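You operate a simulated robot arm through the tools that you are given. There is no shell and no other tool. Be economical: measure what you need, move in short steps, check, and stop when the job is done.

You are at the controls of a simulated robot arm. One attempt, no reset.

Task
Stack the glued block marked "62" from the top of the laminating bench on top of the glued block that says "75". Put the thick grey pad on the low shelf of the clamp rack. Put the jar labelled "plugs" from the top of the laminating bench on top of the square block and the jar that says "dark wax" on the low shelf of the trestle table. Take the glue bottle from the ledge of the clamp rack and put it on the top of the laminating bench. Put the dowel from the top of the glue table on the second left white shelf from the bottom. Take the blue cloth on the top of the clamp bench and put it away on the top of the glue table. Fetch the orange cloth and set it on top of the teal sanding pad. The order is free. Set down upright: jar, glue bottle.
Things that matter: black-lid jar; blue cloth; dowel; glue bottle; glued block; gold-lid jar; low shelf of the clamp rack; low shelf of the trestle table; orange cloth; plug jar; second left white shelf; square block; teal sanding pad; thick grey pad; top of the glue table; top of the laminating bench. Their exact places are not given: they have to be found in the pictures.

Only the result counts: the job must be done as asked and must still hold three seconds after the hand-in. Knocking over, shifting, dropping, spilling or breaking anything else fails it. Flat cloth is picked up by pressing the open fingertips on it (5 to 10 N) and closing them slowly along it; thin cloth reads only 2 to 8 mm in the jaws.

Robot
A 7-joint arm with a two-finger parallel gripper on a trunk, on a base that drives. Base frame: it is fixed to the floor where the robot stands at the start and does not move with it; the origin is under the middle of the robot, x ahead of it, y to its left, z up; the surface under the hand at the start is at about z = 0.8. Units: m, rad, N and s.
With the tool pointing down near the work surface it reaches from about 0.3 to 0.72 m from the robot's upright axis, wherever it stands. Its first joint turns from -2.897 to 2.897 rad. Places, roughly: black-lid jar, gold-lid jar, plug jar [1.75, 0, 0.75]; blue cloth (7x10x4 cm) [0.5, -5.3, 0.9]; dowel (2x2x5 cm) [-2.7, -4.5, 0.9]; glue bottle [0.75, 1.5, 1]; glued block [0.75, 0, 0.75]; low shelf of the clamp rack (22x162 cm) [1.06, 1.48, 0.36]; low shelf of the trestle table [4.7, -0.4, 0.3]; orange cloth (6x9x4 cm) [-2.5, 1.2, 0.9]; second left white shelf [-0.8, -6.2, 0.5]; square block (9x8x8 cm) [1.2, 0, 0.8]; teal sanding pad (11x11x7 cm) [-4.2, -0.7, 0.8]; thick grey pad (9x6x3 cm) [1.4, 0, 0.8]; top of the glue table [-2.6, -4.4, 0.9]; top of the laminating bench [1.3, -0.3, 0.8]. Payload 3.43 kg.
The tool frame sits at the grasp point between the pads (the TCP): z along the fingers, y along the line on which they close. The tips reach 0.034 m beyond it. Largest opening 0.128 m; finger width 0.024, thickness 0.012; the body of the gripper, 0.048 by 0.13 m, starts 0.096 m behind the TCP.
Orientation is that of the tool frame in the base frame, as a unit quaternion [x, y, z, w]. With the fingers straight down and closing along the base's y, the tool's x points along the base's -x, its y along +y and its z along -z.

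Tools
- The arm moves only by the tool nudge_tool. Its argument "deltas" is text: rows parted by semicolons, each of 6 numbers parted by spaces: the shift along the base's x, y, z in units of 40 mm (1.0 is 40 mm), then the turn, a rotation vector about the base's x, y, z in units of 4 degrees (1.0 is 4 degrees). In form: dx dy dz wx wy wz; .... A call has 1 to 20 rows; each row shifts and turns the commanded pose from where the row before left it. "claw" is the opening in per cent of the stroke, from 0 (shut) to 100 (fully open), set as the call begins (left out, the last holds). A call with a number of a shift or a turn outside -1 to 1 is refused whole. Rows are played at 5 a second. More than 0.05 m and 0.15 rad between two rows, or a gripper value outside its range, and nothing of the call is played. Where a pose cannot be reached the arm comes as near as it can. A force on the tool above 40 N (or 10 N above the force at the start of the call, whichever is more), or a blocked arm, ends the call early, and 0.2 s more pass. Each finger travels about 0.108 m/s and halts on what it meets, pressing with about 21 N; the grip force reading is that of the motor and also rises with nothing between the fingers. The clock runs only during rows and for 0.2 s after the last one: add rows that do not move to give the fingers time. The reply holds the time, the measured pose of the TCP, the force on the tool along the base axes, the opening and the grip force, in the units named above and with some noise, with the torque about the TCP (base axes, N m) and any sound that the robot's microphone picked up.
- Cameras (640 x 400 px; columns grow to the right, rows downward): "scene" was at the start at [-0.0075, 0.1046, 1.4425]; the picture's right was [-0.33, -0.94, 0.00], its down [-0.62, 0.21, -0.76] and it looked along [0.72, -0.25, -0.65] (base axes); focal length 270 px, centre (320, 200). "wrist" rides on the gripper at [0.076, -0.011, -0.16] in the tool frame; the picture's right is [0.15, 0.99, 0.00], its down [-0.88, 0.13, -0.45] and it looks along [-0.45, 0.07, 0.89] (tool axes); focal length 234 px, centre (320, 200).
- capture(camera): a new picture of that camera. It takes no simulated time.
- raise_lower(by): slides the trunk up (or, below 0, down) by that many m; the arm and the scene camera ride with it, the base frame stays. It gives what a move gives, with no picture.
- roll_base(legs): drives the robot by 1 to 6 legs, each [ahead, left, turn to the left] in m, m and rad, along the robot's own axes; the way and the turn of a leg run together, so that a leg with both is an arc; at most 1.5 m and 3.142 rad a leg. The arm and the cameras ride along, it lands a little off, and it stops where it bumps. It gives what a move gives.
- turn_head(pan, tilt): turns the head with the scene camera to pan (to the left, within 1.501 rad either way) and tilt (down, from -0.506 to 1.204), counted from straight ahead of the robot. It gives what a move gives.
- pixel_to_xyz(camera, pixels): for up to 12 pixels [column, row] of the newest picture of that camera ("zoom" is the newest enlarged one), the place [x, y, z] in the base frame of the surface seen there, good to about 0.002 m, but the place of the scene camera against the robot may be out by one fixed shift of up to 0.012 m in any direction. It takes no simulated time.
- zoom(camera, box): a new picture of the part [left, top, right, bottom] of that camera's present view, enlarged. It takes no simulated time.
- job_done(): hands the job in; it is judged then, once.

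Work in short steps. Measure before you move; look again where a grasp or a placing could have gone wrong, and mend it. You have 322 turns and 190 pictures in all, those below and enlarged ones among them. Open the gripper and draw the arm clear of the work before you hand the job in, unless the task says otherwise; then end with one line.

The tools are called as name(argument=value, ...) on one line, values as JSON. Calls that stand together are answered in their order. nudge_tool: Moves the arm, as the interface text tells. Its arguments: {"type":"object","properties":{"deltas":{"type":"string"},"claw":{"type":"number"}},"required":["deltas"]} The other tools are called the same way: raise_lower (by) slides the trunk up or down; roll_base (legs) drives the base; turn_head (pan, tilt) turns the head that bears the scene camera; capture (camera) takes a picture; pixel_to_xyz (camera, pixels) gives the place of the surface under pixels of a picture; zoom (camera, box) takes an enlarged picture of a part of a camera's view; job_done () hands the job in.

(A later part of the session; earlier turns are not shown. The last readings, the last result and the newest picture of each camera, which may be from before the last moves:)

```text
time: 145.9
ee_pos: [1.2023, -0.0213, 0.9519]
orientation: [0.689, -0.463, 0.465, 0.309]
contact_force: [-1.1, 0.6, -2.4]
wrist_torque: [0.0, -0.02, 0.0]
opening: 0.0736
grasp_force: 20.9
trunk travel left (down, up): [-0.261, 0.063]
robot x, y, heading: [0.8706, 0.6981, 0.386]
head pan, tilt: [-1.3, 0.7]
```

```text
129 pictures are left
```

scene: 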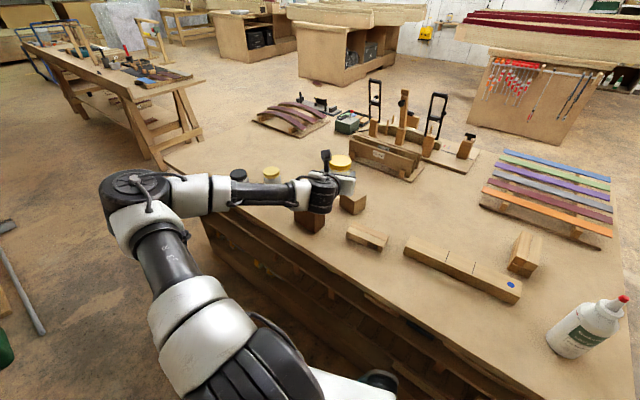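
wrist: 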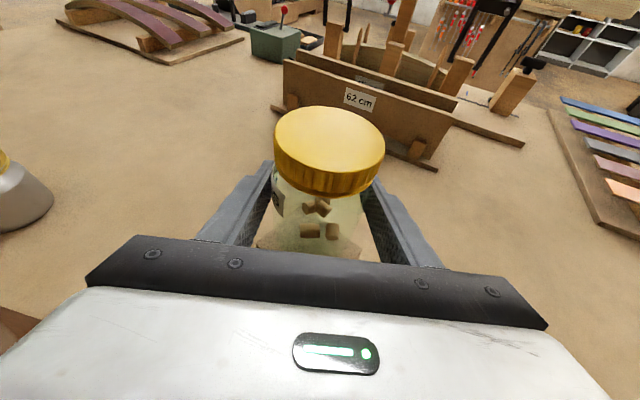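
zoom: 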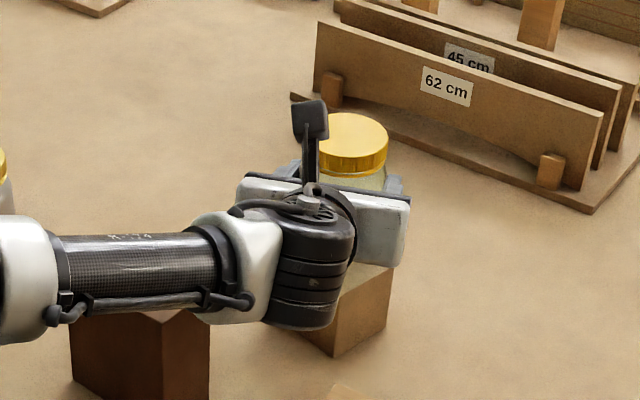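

Block is seen beneath the jar. Correct x −3 mm and lower ~18 mm.

nudge_tool(deltas="-0.08 0 -0.25 0 0 0;0 0 -0.18 0 0 0;0 0 0 0 0 0")

nudge_tool(deltas="0 0 -0.05 0 0 0;0 0 0 0 0 0")

```text
time: 146.7
ee_pos: [1.1969, -0.0217, 0.9346]
orientation: [0.688, -0.463, 0.464, 0.31]
contact_force: [1.0, 0.4, -2.5]
wrist_torque: [0.02, -0.03, -0.02]
opening: 0.0734
grasp_force: 20.7
trunk travel left (down, up): [-0.261, 0.063]
robot x, y, heading: [0.8722, 0.6986, 0.39]
head pan, tilt: [-1.3, 0.7]
```

```text
time: 147.3
ee_pos: [1.1966, -0.0216, 0.9338]
orientation: [0.689, -0.463, 0.464, 0.308]
contact_force: [0.0, -1.3, -2.5]
wrist_torque: [0.02, 0.02, -0.01]
opening: 0.0732
grasp_force: 21.3
trunk travel left (down, up): [-0.261, 0.063]
robot x, y, heading: [0.8751, 0.6987, 0.385]
head pan, tilt: [-1.3, 0.7]
```

nudge_tool(deltas="0 0 -0.04 0 0 0;0 0 0 0 0 0")

nudge_tool(deltas="0 0 -0.03 0 0 0;0 0 0 0 0 0")

```text
time: 147.9
ee_pos: [1.198, -0.0226, 0.932]
orientation: [0.689, -0.463, 0.464, 0.309]
contact_force: [0.6, 0.9, 1.3]
wrist_torque: [0.08, 0.02, -0.01]
opening: 0.0734
grasp_force: 21.2
trunk travel left (down, up): [-0.261, 0.063]
robot x, y, heading: [0.8704, 0.7021, 0.39]
head pan, tilt: [-1.3, 0.7]
```

```text
time: 148.5
ee_pos: [1.1979, -0.0223, 0.933]
orientation: [0.689, -0.463, 0.464, 0.309]
contact_force: [0.9, -3.5, 9.2]
wrist_torque: [0.0, 0.01, 0.0]
opening: 0.0731
grasp_force: 20.8
trunk travel left (down, up): [-0.261, 0.063]
robot x, y, heading: [0.8749, 0.701, 0.388]
head pan, tilt: [-1.3, 0.7]
```

Resting on the block. Open and withdraw along the approach line.

nudge_tool(deltas="0 0 0.03 0 0 0;0 0 0 0 0 0;0 0 0 0 0 0;-0.1 0.25 0.1 0 0 0;-0.25 0.6 0.25 0 0 0;-0.3 0.75 0.35 0 0 0;-0.3 0.75 0.35 0 0 0;0 0 0.8 0 0 0;0 0 0.8 0 0 0", claw=100)

capture(camera="wrist")

capture(camera="scene")

```text
time: 150.5
ee_pos: [1.1571, 0.0715, 1.0391]
orientation: [0.689, -0.464, 0.464, 0.309]
contact_force: [-0.2, 0.7, -0.4]
wrist_torque: [-0.02, 0.01, -0.02]
opening: 0.1282
grasp_force: 0.1
trunk travel left (down, up): [-0.261, 0.063]
robot x, y, heading: [0.8731, 0.7017, 0.394]
head pan, tilt: [-1.3, 0.7]
```

```text
128 pictures are left
```

wrist: 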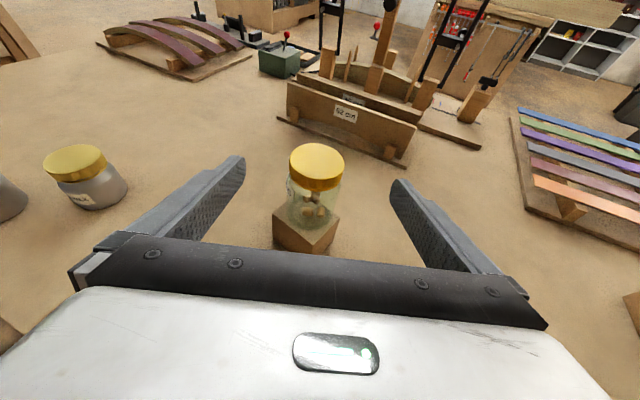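

```text
127 pictures are left
```

scene: 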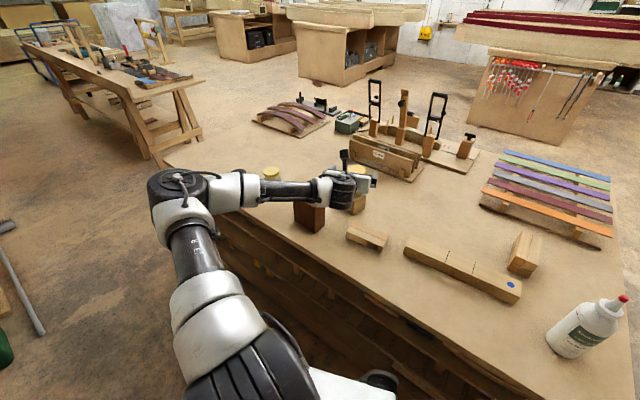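

Plug jar is centred on the square block. Next the dark wax jar: raise and retract the arm, straighten heading and drive ahead.

raise_lower(by=0.06)

nudge_tool(deltas="-0.3 0.8 0 0 0 0;-0.3 0.8 0 0 0 0;-0.3 0.8 0 0 0 0;-0.3 0.8 0 0 0 0;0 0 0 0 0 0")

roll_base(legs=[[0, 0, -0.39], [0.72, 0, 0]])

capture(camera="wrist")

```text
time: 151.5
ee_pos: [1.1567, 0.0729, 1.0989]
orientation: [0.688, -0.464, 0.464, 0.31]
contact_force: [-0.9, 0.3, 0.1]
wrist_torque: [0.01, 0.0, -0.06]
opening: 0.1283
grasp_force: 0.0
trunk travel left (down, up): [-0.321, 0.003]
robot x, y, heading: [0.8724, 0.6986, 0.389]
head pan, tilt: [-1.3, 0.7]
```

```text
time: 152.7
ee_pos: [1.1084, 0.1987, 1.0981]
orientation: [0.689, -0.463, 0.464, 0.309]
contact_force: [0.5, 0.3, 0.2]
wrist_torque: [0.0, 0.0, 0.01]
opening: 0.128
grasp_force: 0.0
trunk travel left (down, up): [-0.321, 0.003]
robot x, y, heading: [0.8733, 0.6996, 0.39]
head pan, tilt: [-1.3, 0.7]
```

```text
time: 157.8
ee_pos: [1.6137, 0.147, 1.0991]
orientation: [-0.586, 0.588, -0.395, -0.393]
contact_force: [0.1, -0.5, -1.3]
wrist_torque: [0.0, 0.01, 0.02]
opening: 0.1282
grasp_force: 0.0
trunk travel left (down, up): [-0.321, 0.003]
robot x, y, heading: [1.5867, 0.6971, -0.005]
head pan, tilt: [-1.3, 0.7]
```

```text
126 pictures are left
```

wrist: 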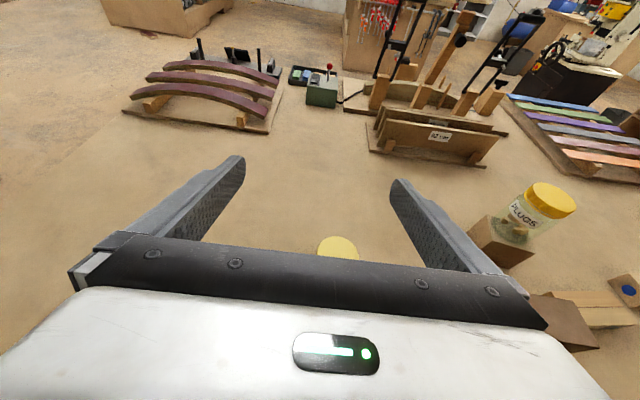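

I'm above the jars; drive left 0.2 m and ahead 0.055 so the tool stands in front of the dark wax jar, then lower.

roll_base(legs=[[0.05, 0.2, 0]])

nudge_tool(deltas="0 0 -0.9 0 0 0;0 0 -0.9 0 0 0;0 0 -0.9 0 0 0;0 0 -0.9 0 0 0;0 0 0 0 0 0")

capture(camera="wrist")

```text
time: 160.4
ee_pos: [1.6647, 0.3465, 1.098]
orientation: [-0.587, 0.587, -0.396, -0.393]
contact_force: [-0.1, -0.7, 0.5]
wrist_torque: [0.03, 0.0, -0.02]
opening: 0.128
grasp_force: 0.0
trunk travel left (down, up): [-0.321, 0.003]
robot x, y, heading: [1.6376, 0.9009, 0.005]
head pan, tilt: [-1.3, 0.7]
```

```text
time: 161.6
ee_pos: [1.6644, 0.3461, 0.954]
orientation: [0.587, -0.587, 0.397, 0.392]
contact_force: [0.5, -0.8, -0.1]
wrist_torque: [-0.03, -0.01, -0.01]
opening: 0.128
grasp_force: 0.0
trunk travel left (down, up): [-0.321, 0.003]
robot x, y, heading: [1.6349, 0.8963, 0.003]
head pan, tilt: [-1.3, 0.7]
```

```text
125 pictures are left
```

wrist: 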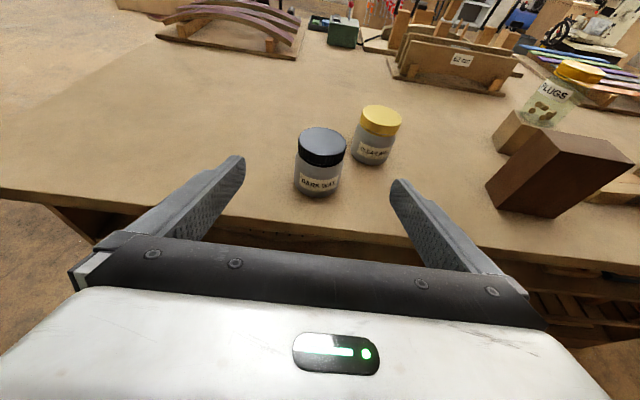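

pixel_to_xyz(camera="wrist", pixels=[[322, 135], [322, 158], [302, 140], [345, 145], [318, 172], [296, 175], [340, 178], [318, 192], [381, 118]])

```text
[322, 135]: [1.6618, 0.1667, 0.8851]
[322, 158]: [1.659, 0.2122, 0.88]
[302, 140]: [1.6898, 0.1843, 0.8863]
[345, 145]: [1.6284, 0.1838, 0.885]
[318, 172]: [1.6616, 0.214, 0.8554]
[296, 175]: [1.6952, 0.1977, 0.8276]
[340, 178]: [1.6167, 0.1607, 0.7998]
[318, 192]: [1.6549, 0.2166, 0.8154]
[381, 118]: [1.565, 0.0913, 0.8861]
```

Dark wax centre ≈(1.661,0.180). Lower to z≈0.845 then advance.

nudge_tool(deltas="-0.08 0 -0.9 0 0 0;0 0 -0.9 0 0 0;0 -0.3 -0.9 0 0 0;0 -0.8 0 0 0 0;0 -0.8 0 0 0 0;0 0 0 0 0 0")

capture(camera="wrist")

```text
time: 163.0
ee_pos: [1.6617, 0.2694, 0.8444]
orientation: [-0.587, 0.587, -0.396, -0.392]
contact_force: [0.1, 0.2, 0.2]
wrist_torque: [-0.03, 0.0, 0.0]
opening: 0.128
grasp_force: 0.0
trunk travel left (down, up): [-0.321, 0.003]
robot x, y, heading: [1.6334, 0.8972, -0.004]
head pan, tilt: [-1.3, 0.7]
```

```text
124 pictures are left
```

wrist: 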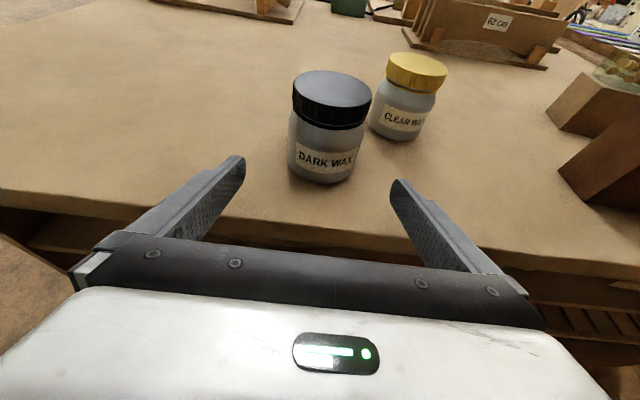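

Centred between the fingers. Advance 89 mm, close and lift.

nudge_tool(deltas="0 -0.75 0 0 0 0;0 -0.75 0 0 0 0;0 -0.7 0 0 0 0;0 0 0 0 0 0")

nudge_tool(deltas="0 0 0 0 0 0;0 0 0 0 0 0;0 0 0 0 0 0;0 0 0 0 0 0;0 0 0 0 0 0", claw=0)

nudge_tool(deltas="0 0 0.5 0 0 0;0 0 1 0 0 0;0 0.5 1 0 0 0;0 1 0.5 0 0 0;0 1 0 0 0 0;0 1 0 0 0 0;0 0 0 0 0 0")

capture(camera="wrist")

```text
time: 164.0
ee_pos: [1.6596, 0.1821, 0.8481]
orientation: [-0.587, 0.588, -0.395, -0.392]
contact_force: [-0.1, -0.5, -0.5]
wrist_torque: [0.02, -0.01, 0.0]
opening: 0.128
grasp_force: 0.1
trunk travel left (down, up): [-0.321, 0.003]
robot x, y, heading: [1.6348, 0.8977, 0.001]
head pan, tilt: [-1.3, 0.7]
```

```text
time: 165.2
ee_pos: [1.6602, 0.1818, 0.8485]
orientation: [0.587, -0.587, 0.397, 0.392]
contact_force: [0.5, -0.9, -0.1]
wrist_torque: [-0.01, 0.08, 0.05]
opening: 0.0752
grasp_force: 20.9
trunk travel left (down, up): [-0.321, 0.003]
robot x, y, heading: [1.6364, 0.8992, -0.003]
head pan, tilt: [-1.3, 0.7]
```

```text
time: 166.8
ee_pos: [1.6617, 0.3238, 0.9646]
orientation: [-0.586, 0.588, -0.396, -0.393]
contact_force: [-0.2, 0.2, -3.7]
wrist_torque: [0.02, 0.0, -0.03]
opening: 0.0753
grasp_force: 20.7
trunk travel left (down, up): [-0.321, 0.003]
robot x, y, heading: [1.6341, 0.8966, -0.004]
head pan, tilt: [-1.3, 0.7]
```

```text
123 pictures are left
```

wrist: 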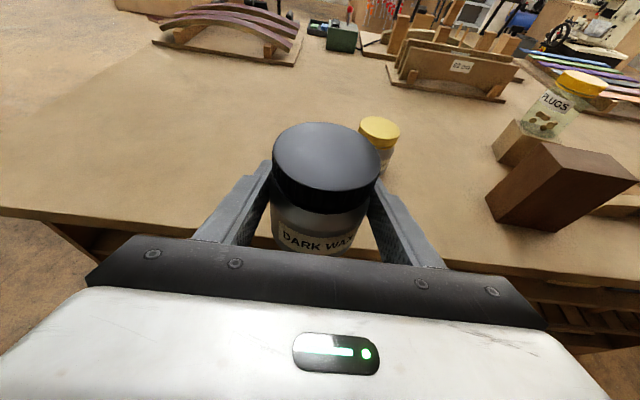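

Dark wax held upright. Look ahead at floor and trestle table.

turn_head(pan=-0.35, tilt=0.5)

capture(camera="scene")

```text
time: 168.0
ee_pos: [1.6615, 0.3219, 0.9636]
orientation: [-0.586, 0.587, -0.396, -0.393]
contact_force: [-0.1, 0.3, -3.1]
wrist_torque: [0.02, -0.02, -0.03]
opening: 0.0753
grasp_force: 20.6
trunk travel left (down, up): [-0.321, 0.003]
robot x, y, heading: [1.6332, 0.8993, -0.002]
head pan, tilt: [-0.351, 0.499]
```

```text
122 pictures are left
```

scene: 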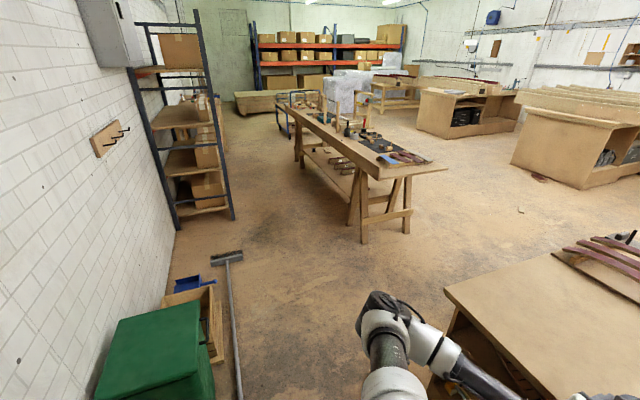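

I measure the broom, the trestle table's edges, legs and low shelf.

pixel_to_xyz(camera="scene", pixels=[[240, 390], [228, 262], [242, 255], [365, 240], [407, 232], [350, 225], [382, 178], [446, 169], [296, 112], [335, 178], [330, 182], [300, 160]])

zoom(camera="scene", box=[270, 80, 460, 250])

```text
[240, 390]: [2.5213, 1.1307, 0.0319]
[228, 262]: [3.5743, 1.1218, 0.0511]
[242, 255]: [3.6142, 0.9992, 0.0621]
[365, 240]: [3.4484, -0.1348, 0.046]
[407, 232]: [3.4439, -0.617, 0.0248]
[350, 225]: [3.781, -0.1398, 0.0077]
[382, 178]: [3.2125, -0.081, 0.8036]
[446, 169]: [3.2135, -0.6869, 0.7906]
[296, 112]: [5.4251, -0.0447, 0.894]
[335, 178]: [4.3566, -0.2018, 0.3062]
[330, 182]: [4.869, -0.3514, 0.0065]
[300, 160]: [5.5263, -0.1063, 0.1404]
```

```text
2.35 times, centred on (365, 165) of scene
```

zoom: 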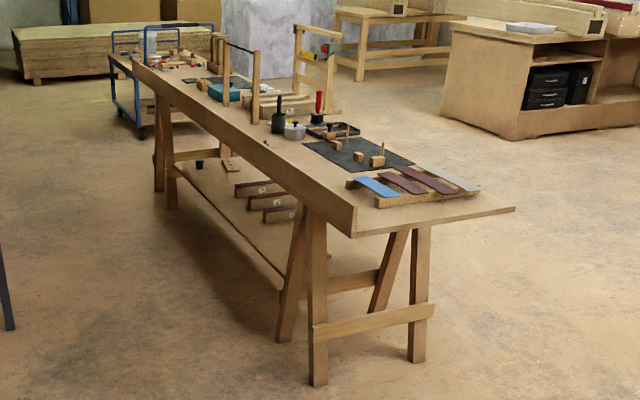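

Table: top x 3.21+, y −0.08…−0.69, low shelf z≈0.30. I drive to y≈0.65 and ahead to x≈4.28, passing between broom (y≥1.0) and benches.

roll_base(legs=[[0, -0.245, 0], [1.35, 0, 0], [1.3, 0, 0]])

turn_head(pan=-1.4, tilt=0.8)

capture(camera="scene")

capture(camera="wrist")

```text
time: 183.4
ee_pos: [4.2956, 0.0483, 0.9646]
orientation: [-0.583, 0.591, -0.393, -0.395]
contact_force: [-0.6, -1.1, -3.1]
wrist_torque: [0.01, -0.01, 0.02]
opening: 0.0751
grasp_force: 21.1
trunk travel left (down, up): [-0.321, 0.003]
robot x, y, heading: [4.2794, 0.6216, -0.012]
head pan, tilt: [-0.351, 0.499]
```

```text
time: 184.7
ee_pos: [4.2954, 0.0497, 0.965]
orientation: [-0.583, 0.59, -0.394, -0.395]
contact_force: [-0.1, -0.5, -3.8]
wrist_torque: [0.0, 0.02, -0.04]
opening: 0.0752
grasp_force: 21.0
trunk travel left (down, up): [-0.321, 0.003]
robot x, y, heading: [4.2787, 0.6266, -0.015]
head pan, tilt: [-1.4, 0.799]
```

```text
120 pictures are left
```

scene: 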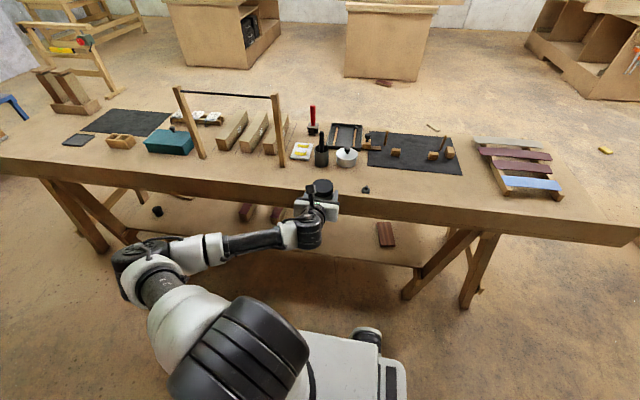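

```text
119 pictures are left
```

wrist: 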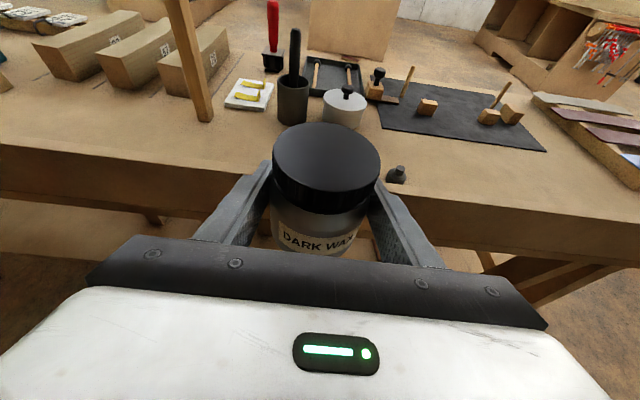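

Arm is in front of the table edge. Lower the trunk 0.32 m, then view the low shelf.

raise_lower(by=-0.32)

capture(camera="wrist")

capture(camera="scene")

```text
time: 187.9
ee_pos: [4.2951, 0.049, 0.6437]
orientation: [-0.583, 0.591, -0.393, -0.395]
contact_force: [-0.4, -0.1, -3.1]
wrist_torque: [0.01, 0.03, 0.01]
opening: 0.0753
grasp_force: 21.6
trunk travel left (down, up): [-0.001, 0.323]
robot x, y, heading: [4.2777, 0.6268, -0.014]
head pan, tilt: [-1.4, 0.799]
```

```text
118 pictures are left
```

wrist: 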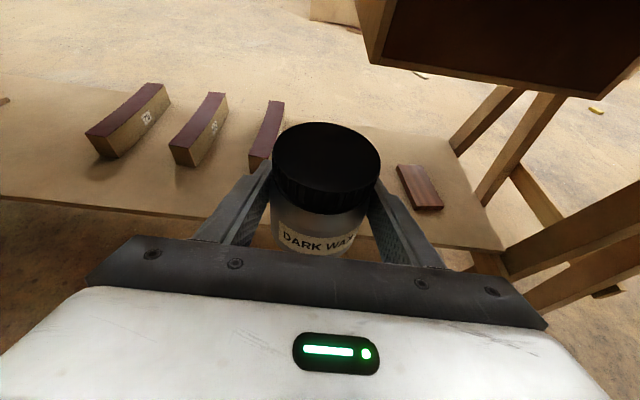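

```text
117 pictures are left
```

scene: 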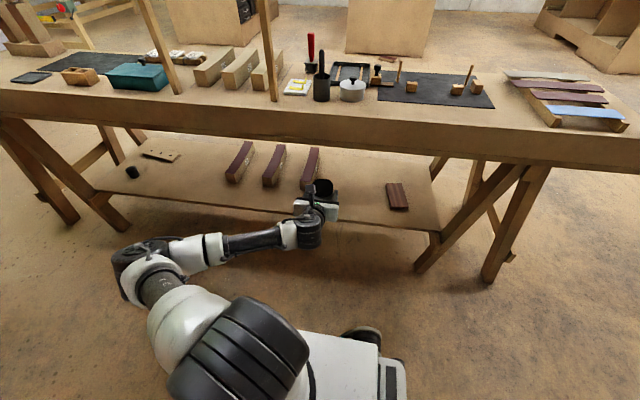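

The shelf strip between the third dark block (265,135) and the small brown block (420,187) is free. Measure.

pixel_to_xyz(camera="wrist", pixels=[[252, 165], [262, 170], [405, 195], [415, 208], [200, 195], [200, 210], [420, 235], [400, 165], [500, 40], [395, 150]])

pixel_to_xyz(camera="scene", pixels=[[350, 210], [350, 220], [390, 210], [320, 190], [308, 185], [358, 185], [380, 225], [350, 160], [300, 130]])

```text
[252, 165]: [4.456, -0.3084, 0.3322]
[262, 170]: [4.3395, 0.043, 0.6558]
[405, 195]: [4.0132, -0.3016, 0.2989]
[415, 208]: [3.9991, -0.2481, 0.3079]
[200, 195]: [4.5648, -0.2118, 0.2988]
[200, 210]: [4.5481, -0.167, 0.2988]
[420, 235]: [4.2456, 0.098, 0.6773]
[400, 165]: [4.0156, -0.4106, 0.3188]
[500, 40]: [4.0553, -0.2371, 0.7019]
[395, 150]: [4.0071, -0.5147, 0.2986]
```

```text
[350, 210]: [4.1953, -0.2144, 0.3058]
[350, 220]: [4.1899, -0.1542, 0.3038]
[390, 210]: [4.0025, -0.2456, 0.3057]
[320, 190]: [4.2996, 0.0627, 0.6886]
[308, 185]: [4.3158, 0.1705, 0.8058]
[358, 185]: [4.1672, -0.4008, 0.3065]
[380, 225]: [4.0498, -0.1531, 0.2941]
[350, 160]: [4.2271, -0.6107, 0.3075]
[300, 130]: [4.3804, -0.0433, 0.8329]
```

There's a box hanging under the top near x≈4.05. I check its extents to stay clear.

pixel_to_xyz(camera="wrist", pixels=[[380, 62], [366, 20], [388, 5], [610, 95], [400, 68], [372, 50], [358, 3]])

nudge_tool(deltas="0 0 -0.9 0 0 0;0 0 -0.9 0 0 0;0 0 -0.9 0 0 0;0 0 -0.9 0 0 0;0 0 -0.9 0 0 0;0 0 -0.9 0 0 0;0 0 -0.9 0 0 0;0 0 0 0 0 0")

capture(camera="scene")

```text
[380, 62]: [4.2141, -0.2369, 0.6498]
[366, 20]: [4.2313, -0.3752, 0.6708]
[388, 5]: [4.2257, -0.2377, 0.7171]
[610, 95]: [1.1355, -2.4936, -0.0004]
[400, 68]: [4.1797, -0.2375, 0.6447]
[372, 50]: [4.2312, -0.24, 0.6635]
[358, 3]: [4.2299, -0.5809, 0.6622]
```

```text
time: 189.7
ee_pos: [4.2963, 0.0477, 0.3911]
orientation: [-0.583, 0.591, -0.393, -0.395]
contact_force: [0.1, -0.1, -3.7]
wrist_torque: [0.01, 0.01, -0.02]
opening: 0.0754
grasp_force: 20.8
trunk travel left (down, up): [-0.001, 0.323]
robot x, y, heading: [4.2768, 0.6222, -0.014]
head pan, tilt: [-1.4, 0.799]
```

```text
116 pictures are left
```

scene: 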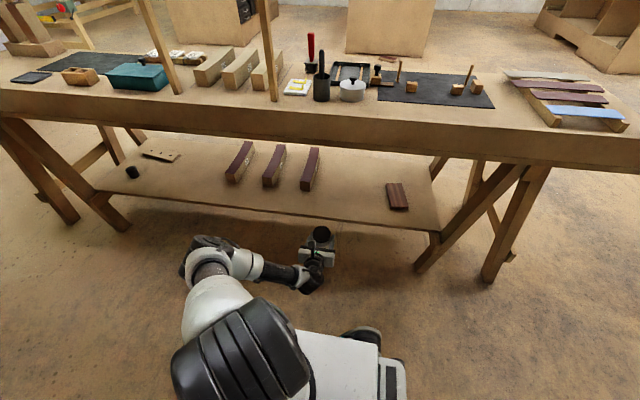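

Jar bottom is ~4 cm above shelf height, and the box (bottom 0.645) is well above. Drive right 0.28 m to bring it over the shelf.

roll_base(legs=[[0, -0.28, 0]])

capture(camera="wrist")

capture(camera="scene")

```text
time: 193.0
ee_pos: [4.2929, -0.2286, 0.3928]
orientation: [-0.582, 0.591, -0.394, -0.396]
contact_force: [-0.5, 0.3, -3.1]
wrist_torque: [0.03, 0.02, 0.02]
opening: 0.0751
grasp_force: 21.2
trunk travel left (down, up): [-0.001, 0.323]
robot x, y, heading: [4.2714, 0.349, -0.014]
head pan, tilt: [-1.4, 0.799]
```

```text
115 pictures are left
```

wrist: 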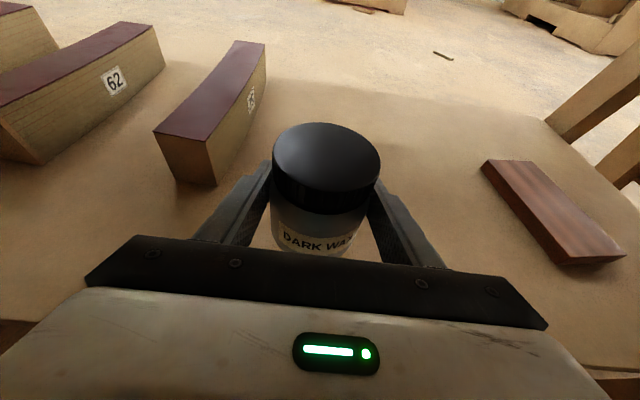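

```text
114 pictures are left
```

scene: 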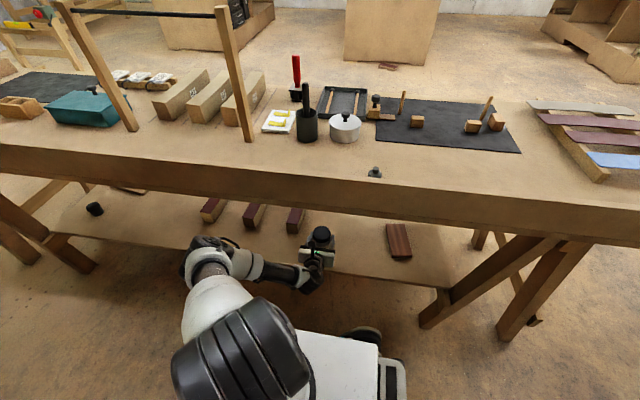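

Shift slightly (−x 2 cm, −y 3 cm) and lower to just above the shelf.

nudge_tool(deltas="-0.5 -0.7 0 0 0 0;0 0 -0.6 0 0 0;0 0 -0.4 0 0 0;0 0 0 0 0 0")

nudge_tool(deltas="0 0 -0.08 0 0 0;0 0 0 0 0 0")

nudge_tool(deltas="0 0 -0.03 0 0 0;0 0 0 0 0 0")

```text
time: 194.0
ee_pos: [4.273, -0.2576, 0.3522]
orientation: [-0.583, 0.592, -0.392, -0.395]
contact_force: [0.2, 0.2, -3.9]
wrist_torque: [-0.01, 0.03, 0.0]
opening: 0.0752
grasp_force: 21.4
trunk travel left (down, up): [-0.001, 0.323]
robot x, y, heading: [4.2752, 0.3493, -0.01]
head pan, tilt: [-1.4, 0.799]
```

```text
time: 194.6
ee_pos: [4.2735, -0.2587, 0.349]
orientation: [-0.584, 0.59, -0.394, -0.394]
contact_force: [-0.9, 0.0, -2.8]
wrist_torque: [0.0, 0.02, -0.01]
opening: 0.0754
grasp_force: 21.1
trunk travel left (down, up): [-0.001, 0.323]
robot x, y, heading: [4.2758, 0.3459, -0.01]
head pan, tilt: [-1.4, 0.799]
```

```text
time: 195.2
ee_pos: [4.2732, -0.2578, 0.348]
orientation: [-0.583, 0.591, -0.394, -0.395]
contact_force: [-1.2, 2.5, 5.6]
wrist_torque: [0.25, 0.34, -0.1]
opening: 0.0753
grasp_force: 20.7
trunk travel left (down, up): [-0.001, 0.323]
robot x, y, heading: [4.2741, 0.349, -0.007]
head pan, tilt: [-1.4, 0.799]
```

Contact (5.6 N). Open and withdraw straight back.

nudge_tool(deltas="0 0 0.02 0 0 0;0 0 0 0 0 0;0 0 0 0 0 0;0 0.3 0.05 0 0 0;0 0.7 0.1 0 0 0;0 0.8 0.2 0 0 0;0 0.8 0.2 0 0 0;0 0 0 0 0 0", claw=100)

capture(camera="wrist")

```text
time: 197.2
ee_pos: [4.2841, -0.1803, 0.393]
orientation: [0.579, -0.575, 0.414, 0.403]
contact_force: [-0.3, -0.9, 0.1]
wrist_torque: [0.02, -0.01, 0.01]
opening: 0.128
grasp_force: 0.1
trunk travel left (down, up): [-0.001, 0.323]
robot x, y, heading: [4.2702, 0.3471, -0.012]
head pan, tilt: [-1.4, 0.799]
stopped in row 8: the arm was blocked; the commanded pose is now the measured one
```

```text
113 pictures are left
```

wrist: 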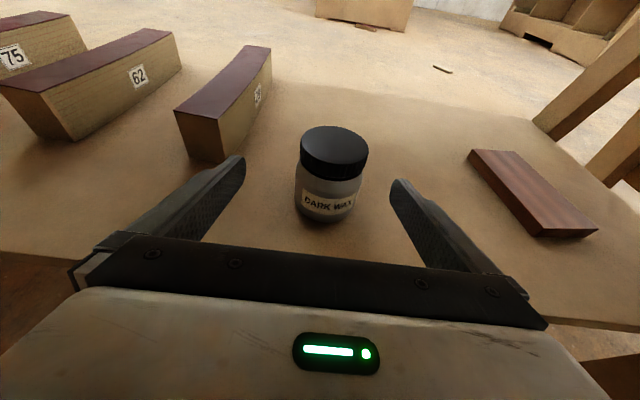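

Jar stands upright on the shelf; the arm just folded to its limit. I back the base off 0.35 m to the left, then raise.

roll_base(legs=[[0, 0.35, 0]])

raise_lower(by=0.3)

capture(camera="scene")

```text
time: 201.2
ee_pos: [4.2903, 0.177, 0.3908]
orientation: [0.58, -0.574, 0.415, 0.402]
contact_force: [-1.1, -0.8, 0.7]
wrist_torque: [-0.02, -0.04, 0.02]
opening: 0.1281
grasp_force: 0.0
trunk travel left (down, up): [-0.001, 0.323]
robot x, y, heading: [4.2796, 0.6979, -0.012]
head pan, tilt: [-1.4, 0.799]
```

```text
time: 204.2
ee_pos: [4.29, 0.1762, 0.692]
orientation: [0.581, -0.573, 0.416, 0.401]
contact_force: [1.4, -0.5, 0.0]
wrist_torque: [0.03, 0.0, 0.01]
opening: 0.1277
grasp_force: 0.0
trunk travel left (down, up): [-0.301, 0.023]
robot x, y, heading: [4.2784, 0.7024, -0.009]
head pan, tilt: [-1.4, 0.799]
```

```text
112 pictures are left
```

scene: 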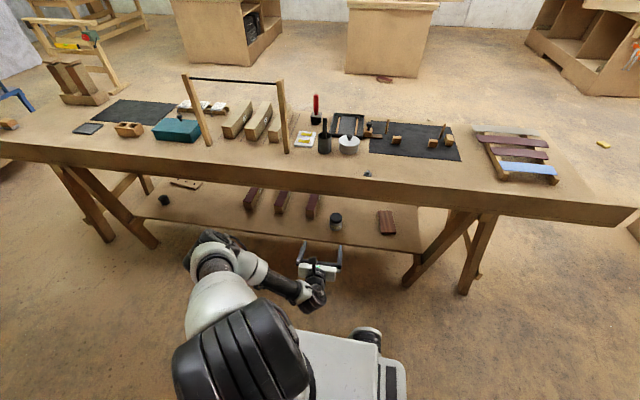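

Done here. I bring the tool back to vertical and up for travel.

nudge_tool(deltas="0 0 1 0 0 0;0 0 1 0 0 0;0 0 1 0.5 0 0;0 0 1 1 0 0;0 0 1 1 0 0;0 0 1 1 0 0;0 0 1 1 0 0;0 0 1 1 0 0;0 0 1 1 0 0;0 0 1 1 0 0;0 0 0 1 0 0;0 0 0 1 0 0;0 0 0 1 0 0;0 0 0 1 0 0;0 0 0 1 0 0;0 0 0 1 0 0;0 0 0 1 0 0;0 0 0 1 0 0;0 0 0 1 0 0;0 0 0 1 0 0")

turn_head(pan=0, tilt=0.4)

```text
time: 208.4
ee_pos: [4.2885, 0.1766, 1.0915]
orientation: [-0.706, 0.708, -0.01, 0.005]
contact_force: [0.1, 0.3, 0.6]
wrist_torque: [0.03, 0.0, 0.0]
opening: 0.1281
grasp_force: 0.0
trunk travel left (down, up): [-0.301, 0.023]
robot x, y, heading: [4.2755, 0.6992, -0.011]
head pan, tilt: [-1.4, 0.799]
```

```text
time: 209.9
ee_pos: [4.29, 0.1767, 1.0902]
orientation: [-0.705, 0.709, -0.011, 0.004]
contact_force: [0.0, 0.1, -0.1]
wrist_torque: [-0.01, -0.02, 0.03]
opening: 0.1281
grasp_force: 0.0
trunk travel left (down, up): [-0.301, 0.023]
robot x, y, heading: [4.2794, 0.7013, -0.014]
head pan, tilt: [0.0, 0.4]
```

Raise the tool 0.1 m to clear the glue bottle's tip (≈1.035), then drive back along the aisle to x≈−0.3.

nudge_tool(deltas="0 0 0.9 0 0 0;0 0 0.9 0 0 0;0 0 0.7 0 0 0;0 0 0 0 0 0")

roll_base(legs=[[0, -0.055, 0.012], [-1.5, 0, 0], [-1.5, 0, 0], [-1.5, 0, 0]])

```text
time: 210.9
ee_pos: [4.2884, 0.1759, 1.1921]
orientation: [-0.706, 0.708, -0.011, 0.003]
contact_force: [-0.2, 0.3, -0.8]
wrist_torque: [-0.04, 0.01, 0.02]
opening: 0.1278
grasp_force: 0.1
trunk travel left (down, up): [-0.301, 0.023]
robot x, y, heading: [4.2732, 0.7013, -0.011]
head pan, tilt: [0.0, 0.4]
```

```text
time: 233.1
ee_pos: [-0.1906, 0.0993, 1.1909]
orientation: [0.712, -0.702, 0.011, -0.004]
contact_force: [-0.6, -0.8, -0.8]
wrist_torque: [-0.03, -0.05, -0.02]
opening: 0.128
grasp_force: 0.1
trunk travel left (down, up): [-0.301, 0.023]
robot x, y, heading: [-0.2144, 0.6269, 0.007]
head pan, tilt: [0.0, 0.4]
```

Turn around to face −x and look.

roll_base(legs=[[-0.1, 0, 0], [0, 0, 3.13]])

turn_head(pan=0.1, tilt=0.35)

capture(camera="scene")

turn_head(pan=1.2, tilt=0.35)

capture(camera="scene")

```text
time: 241.9
ee_pos: [-0.3549, 1.1493, 1.19]
orientation: [0.687, 0.727, -0.004, -0.011]
contact_force: [-0.5, -0.1, 0.1]
wrist_torque: [-0.01, -0.03, -0.03]
opening: 0.1279
grasp_force: 0.0
trunk travel left (down, up): [-0.301, 0.023]
robot x, y, heading: [-0.3129, 0.6241, -3.095]
head pan, tilt: [0.0, 0.4]
```

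```text
time: 242.6
ee_pos: [-0.354, 1.1496, 1.1898]
orientation: [0.687, 0.727, -0.004, -0.011]
contact_force: [-0.5, 0.7, 0.2]
wrist_torque: [0.05, -0.01, 0.02]
opening: 0.128
grasp_force: 0.0
trunk travel left (down, up): [-0.301, 0.023]
robot x, y, heading: [-0.3146, 0.6244, -3.097]
head pan, tilt: [0.099, 0.351]
```

```text
111 pictures are left
```

scene: 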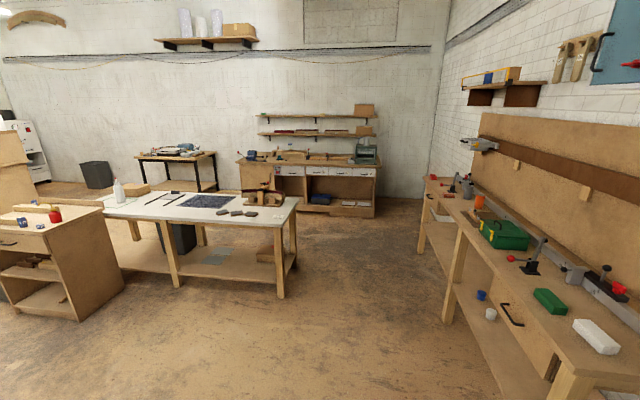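

```text
time: 243.9
ee_pos: [-0.3548, 1.1509, 1.1922]
orientation: [0.688, 0.726, -0.004, -0.011]
contact_force: [0.0, 0.7, 0.1]
wrist_torque: [0.0, -0.02, -0.02]
opening: 0.1281
grasp_force: 0.1
trunk travel left (down, up): [-0.301, 0.023]
robot x, y, heading: [-0.312, 0.6232, -3.092]
head pan, tilt: [1.201, 0.351]
```

```text
110 pictures are left
```

scene: 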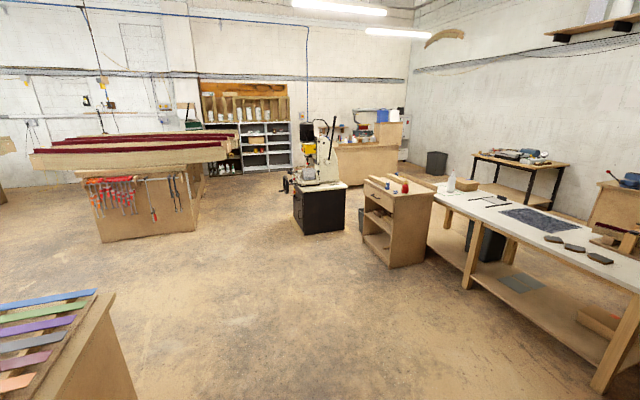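

Orange item at (480,202) on the right bench; the white table ahead has pads near (240,212). Zoom both.

turn_head(pan=0.1, tilt=0.35)

zoom(camera="scene", box=[420, 160, 640, 300])

zoom(camera="scene", box=[100, 140, 300, 290])

zoom(camera="scene", box=[220, 100, 400, 220])

pixel_to_xyz(camera="scene", pixels=[[480, 202], [462, 205], [425, 178], [570, 370], [245, 190], [280, 212], [112, 207], [278, 295], [252, 157], [370, 155], [175, 285], [440, 320]])

```text
time: 245.3
ee_pos: [-0.3543, 1.1503, 1.1911]
orientation: [0.687, 0.727, -0.003, -0.01]
contact_force: [0.1, 0.0, 1.2]
wrist_torque: [0.01, 0.01, 0.02]
opening: 0.1281
grasp_force: 0.1
trunk travel left (down, up): [-0.301, 0.023]
robot x, y, heading: [-0.3107, 0.6231, -3.093]
head pan, tilt: [0.099, 0.351]
```

```text
2.86 times, centred on (530, 230) of scene
```

zoom: 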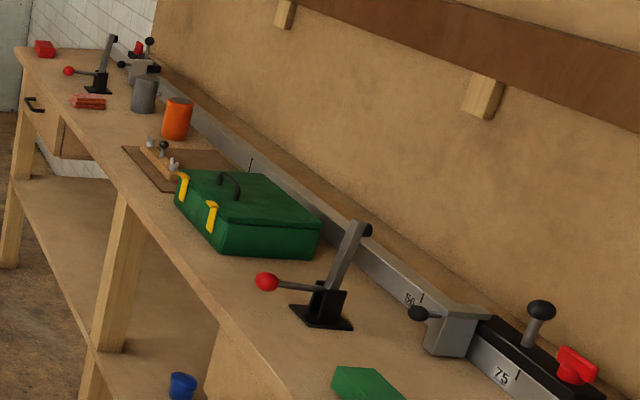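

```text
2.67 times, centred on (200, 215) of scene
```

zoom: 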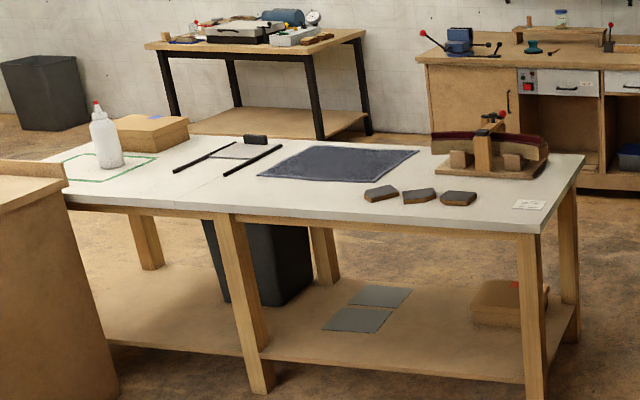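

```text
3.33 times, centred on (310, 160) of scene
```

zoom: 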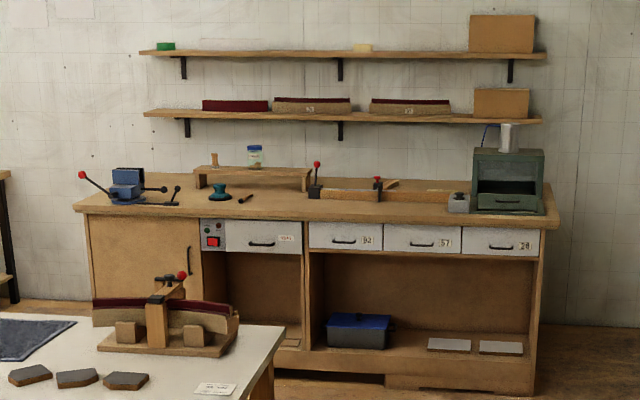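

```text
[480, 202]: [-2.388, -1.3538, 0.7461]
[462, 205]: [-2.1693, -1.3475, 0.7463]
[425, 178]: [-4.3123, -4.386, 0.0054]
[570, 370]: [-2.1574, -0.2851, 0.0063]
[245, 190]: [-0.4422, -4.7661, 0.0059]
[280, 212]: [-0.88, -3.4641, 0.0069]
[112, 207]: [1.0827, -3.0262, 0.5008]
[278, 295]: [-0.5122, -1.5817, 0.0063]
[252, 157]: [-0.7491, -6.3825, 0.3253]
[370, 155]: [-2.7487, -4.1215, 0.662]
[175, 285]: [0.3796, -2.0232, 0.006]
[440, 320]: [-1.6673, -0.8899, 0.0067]
```

The cloth looks like the folded orange-red item at zoom (88,101), and the teal item sits on the far bench. Re-capture for measurement.

capture(camera="scene")

pixel_to_xyz(camera="scene", pixels=[[450, 195], [480, 202], [425, 180], [460, 250], [432, 190], [285, 158], [275, 163], [380, 165], [240, 163], [295, 205], [278, 295], [545, 385]])

zoom(camera="scene", box=[265, 140, 325, 178])

```text
106 pictures are left
```

scene: 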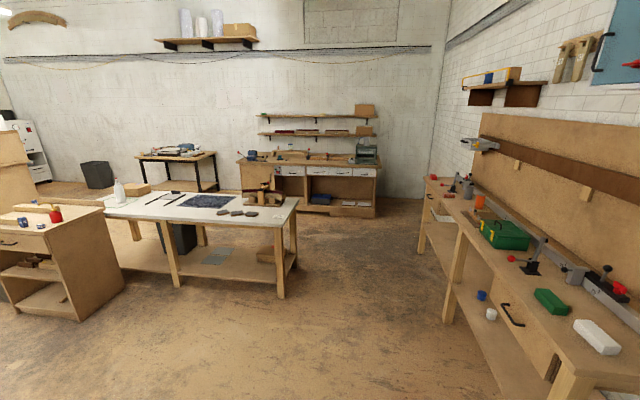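

```text
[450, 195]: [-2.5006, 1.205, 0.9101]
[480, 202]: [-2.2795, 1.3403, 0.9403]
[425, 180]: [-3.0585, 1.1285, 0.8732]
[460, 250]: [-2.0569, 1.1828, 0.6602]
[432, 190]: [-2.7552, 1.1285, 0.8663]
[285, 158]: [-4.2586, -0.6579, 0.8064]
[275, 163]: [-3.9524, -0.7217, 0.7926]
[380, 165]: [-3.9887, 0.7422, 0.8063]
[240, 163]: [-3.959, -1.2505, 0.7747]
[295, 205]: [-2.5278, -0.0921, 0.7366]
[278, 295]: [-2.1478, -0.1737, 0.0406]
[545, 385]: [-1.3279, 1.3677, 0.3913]
```

```text
10.53 times, centred on (295, 159) of scene
```

zoom: 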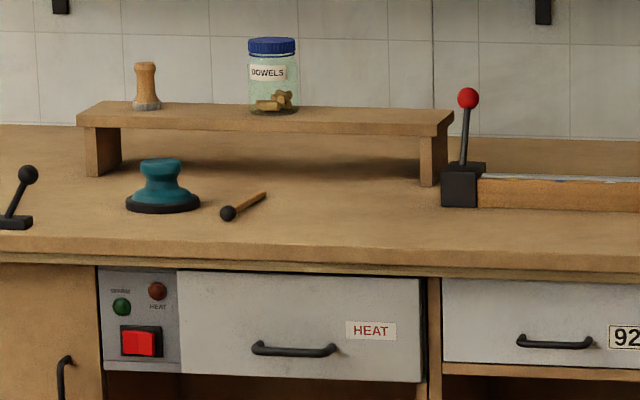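

Cloth at (−2.5,1.205,0.90); bench edge y≈1.13. Straighten heading, shift to y≈0.55 and drive ahead 2.15 m.

roll_base(legs=[[0, 0.07, -0.048], [1.1, 0, 0], [1.08, 0, 0]])

turn_head(pan=-1.2, tilt=0.7)

capture(camera="scene")

capture(camera="wrist")

```text
time: 256.9
ee_pos: [-2.4678, 1.1121, 1.1904]
orientation: [0.715, 0.699, -0.004, -0.011]
contact_force: [0.1, -0.4, -0.5]
wrist_torque: [0.01, 0.03, -0.01]
opening: 0.128
grasp_force: 0.1
trunk travel left (down, up): [-0.301, 0.023]
robot x, y, heading: [-2.4678, 0.5864, 3.114]
head pan, tilt: [0.099, 0.351]
```

```text
time: 258.4
ee_pos: [-2.4678, 1.1126, 1.1926]
orientation: [0.714, 0.7, -0.004, -0.011]
contact_force: [0.2, -0.9, 0.4]
wrist_torque: [0.01, 0.0, -0.01]
opening: 0.1279
grasp_force: 0.1
trunk travel left (down, up): [-0.301, 0.023]
robot x, y, heading: [-2.4627, 0.584, 3.109]
head pan, tilt: [-1.201, 0.7]
```

```text
104 pictures are left
```

scene: 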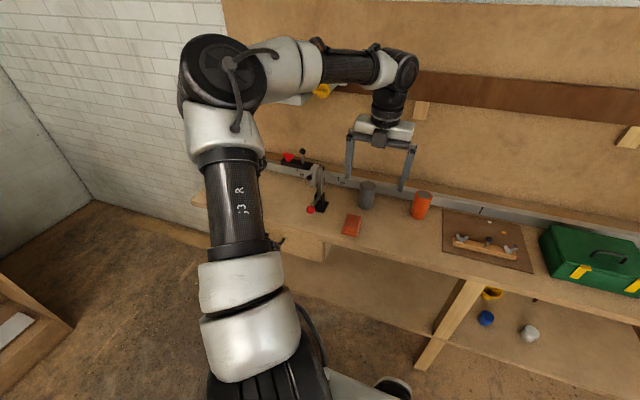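

```text
103 pictures are left
```

wrist: 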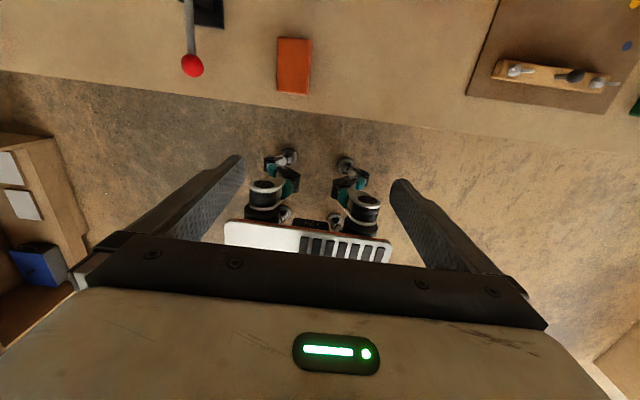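

Zoom on the orange cloth and measure its corners and thickness.

zoom(camera="wrist", box=[240, 20, 360, 110])

pixel_to_xyz(camera="wrist", pixels=[[279, 40], [311, 40], [279, 92], [308, 94], [294, 65], [260, 70], [330, 70], [193, 65], [295, 40], [294, 88]])

zoom(camera="scene", box=[300, 190, 400, 260])

```text
4.44 times, centred on (300, 65) of wrist
```

zoom: 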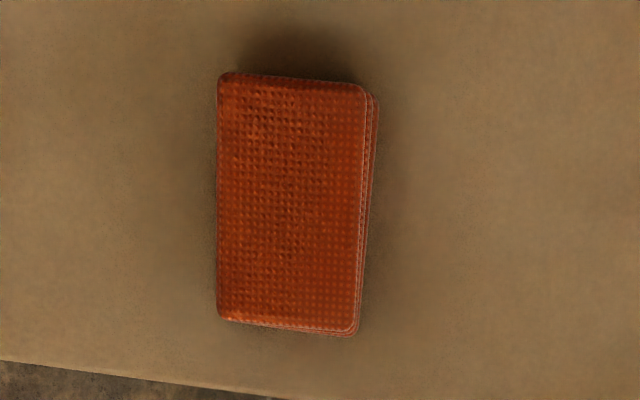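

```text
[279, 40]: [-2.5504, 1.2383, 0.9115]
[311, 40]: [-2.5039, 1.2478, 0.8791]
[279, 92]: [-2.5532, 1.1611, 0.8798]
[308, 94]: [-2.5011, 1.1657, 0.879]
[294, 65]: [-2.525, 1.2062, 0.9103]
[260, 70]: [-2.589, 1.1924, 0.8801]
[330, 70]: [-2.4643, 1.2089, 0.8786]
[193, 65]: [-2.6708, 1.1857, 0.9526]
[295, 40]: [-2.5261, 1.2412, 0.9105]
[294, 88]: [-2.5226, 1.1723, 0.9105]
```

```text
5.71 times, centred on (350, 225) of scene
```

zoom: 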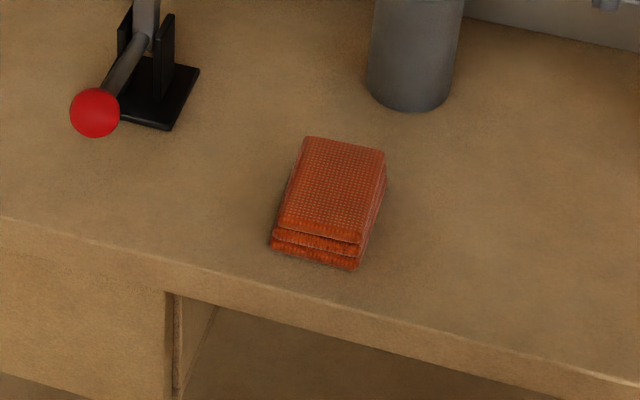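

It's a folded stack 5×8 cm, 3.2 cm thick at centre (−2.526,1.204) on bench z 0.879. Go above and down, closing along x.

nudge_tool(deltas="-0.5 0.76 -0.3 0 0 0;-0.5 0.76 -0.5 0 0 0;-0.45 0.76 -0.5 0 0 0;0 0 -0.9 0 0 0;0 0 -0.9 0 0 0;0 0 -0.9 0 0 0;0 0 -0.9 0 0 0;0 0 0 0 0 0")

capture(camera="wrist")

```text
time: 260.1
ee_pos: [-2.5226, 1.2031, 0.9946]
orientation: [0.714, 0.7, -0.004, -0.011]
contact_force: [0.8, -0.6, -0.8]
wrist_torque: [0.02, 0.02, 0.05]
opening: 0.1282
grasp_force: 0.1
trunk travel left (down, up): [-0.301, 0.023]
robot x, y, heading: [-2.465, 0.5846, 3.119]
head pan, tilt: [-1.201, 0.7]
```

```text
100 pictures are left
```

wrist: 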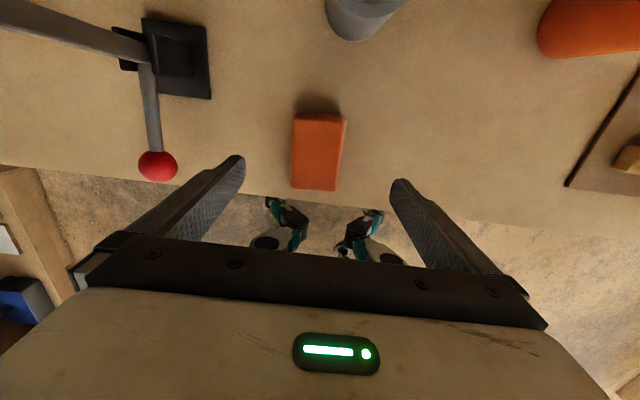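

Clear of the lever ball. Lower 77 mm and close.

nudge_tool(deltas="-0.05 0 -0.8 0 0 0;0 0 -0.8 0 0 0;0 0 -0.3 0 0 0;0 0 0 0 0 0")

nudge_tool(deltas="0 0 0 0 0 0;0 0 0 0 0 0;0 0 0 0 0 0;0 0 0 0 0 0;0 0 0 0 0 0", claw=0)

nudge_tool(deltas="0 0 0.4 0 0 0;0 0 0.8 0 0 0;0 0 0.9 0 0 0;0 0 0.9 0 0 0;0 0 0 0 0 0")

capture(camera="wrist")

```text
time: 261.1
ee_pos: [-2.5259, 1.2037, 0.92]
orientation: [0.715, 0.7, -0.004, -0.011]
contact_force: [0.7, -0.3, -0.3]
wrist_torque: [0.0, 0.01, 0.01]
opening: 0.1279
grasp_force: 0.0
trunk travel left (down, up): [-0.301, 0.023]
robot x, y, heading: [-2.4663, 0.5848, 3.118]
head pan, tilt: [-1.201, 0.7]
```

```text
time: 262.4
ee_pos: [-2.5264, 1.2042, 0.919]
orientation: [0.715, 0.7, -0.003, -0.012]
contact_force: [0.6, 0.3, -0.4]
wrist_torque: [-0.02, 0.01, 0.0]
opening: 0.0572
grasp_force: 21.4
trunk travel left (down, up): [-0.301, 0.023]
robot x, y, heading: [-2.4688, 0.5831, 3.112]
head pan, tilt: [-1.201, 0.7]
```

```text
time: 263.6
ee_pos: [-2.5281, 1.2036, 1.0392]
orientation: [0.714, 0.7, -0.004, -0.011]
contact_force: [0.0, 0.8, -0.2]
wrist_torque: [0.03, 0.0, 0.01]
opening: 0.0572
grasp_force: 21.1
trunk travel left (down, up): [-0.301, 0.023]
robot x, y, heading: [-2.4613, 0.5874, 3.117]
head pan, tilt: [-1.201, 0.7]
```

```text
99 pictures are left
```

wrist: 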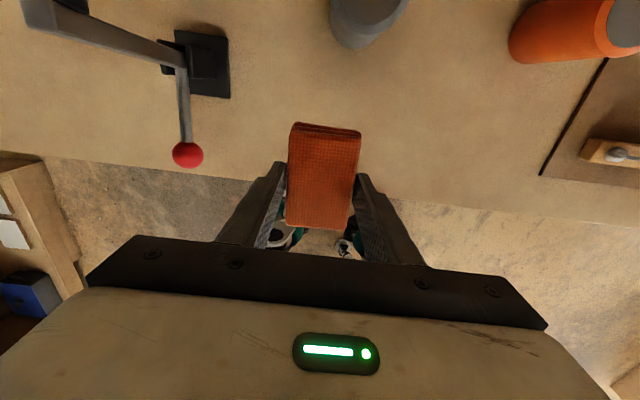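

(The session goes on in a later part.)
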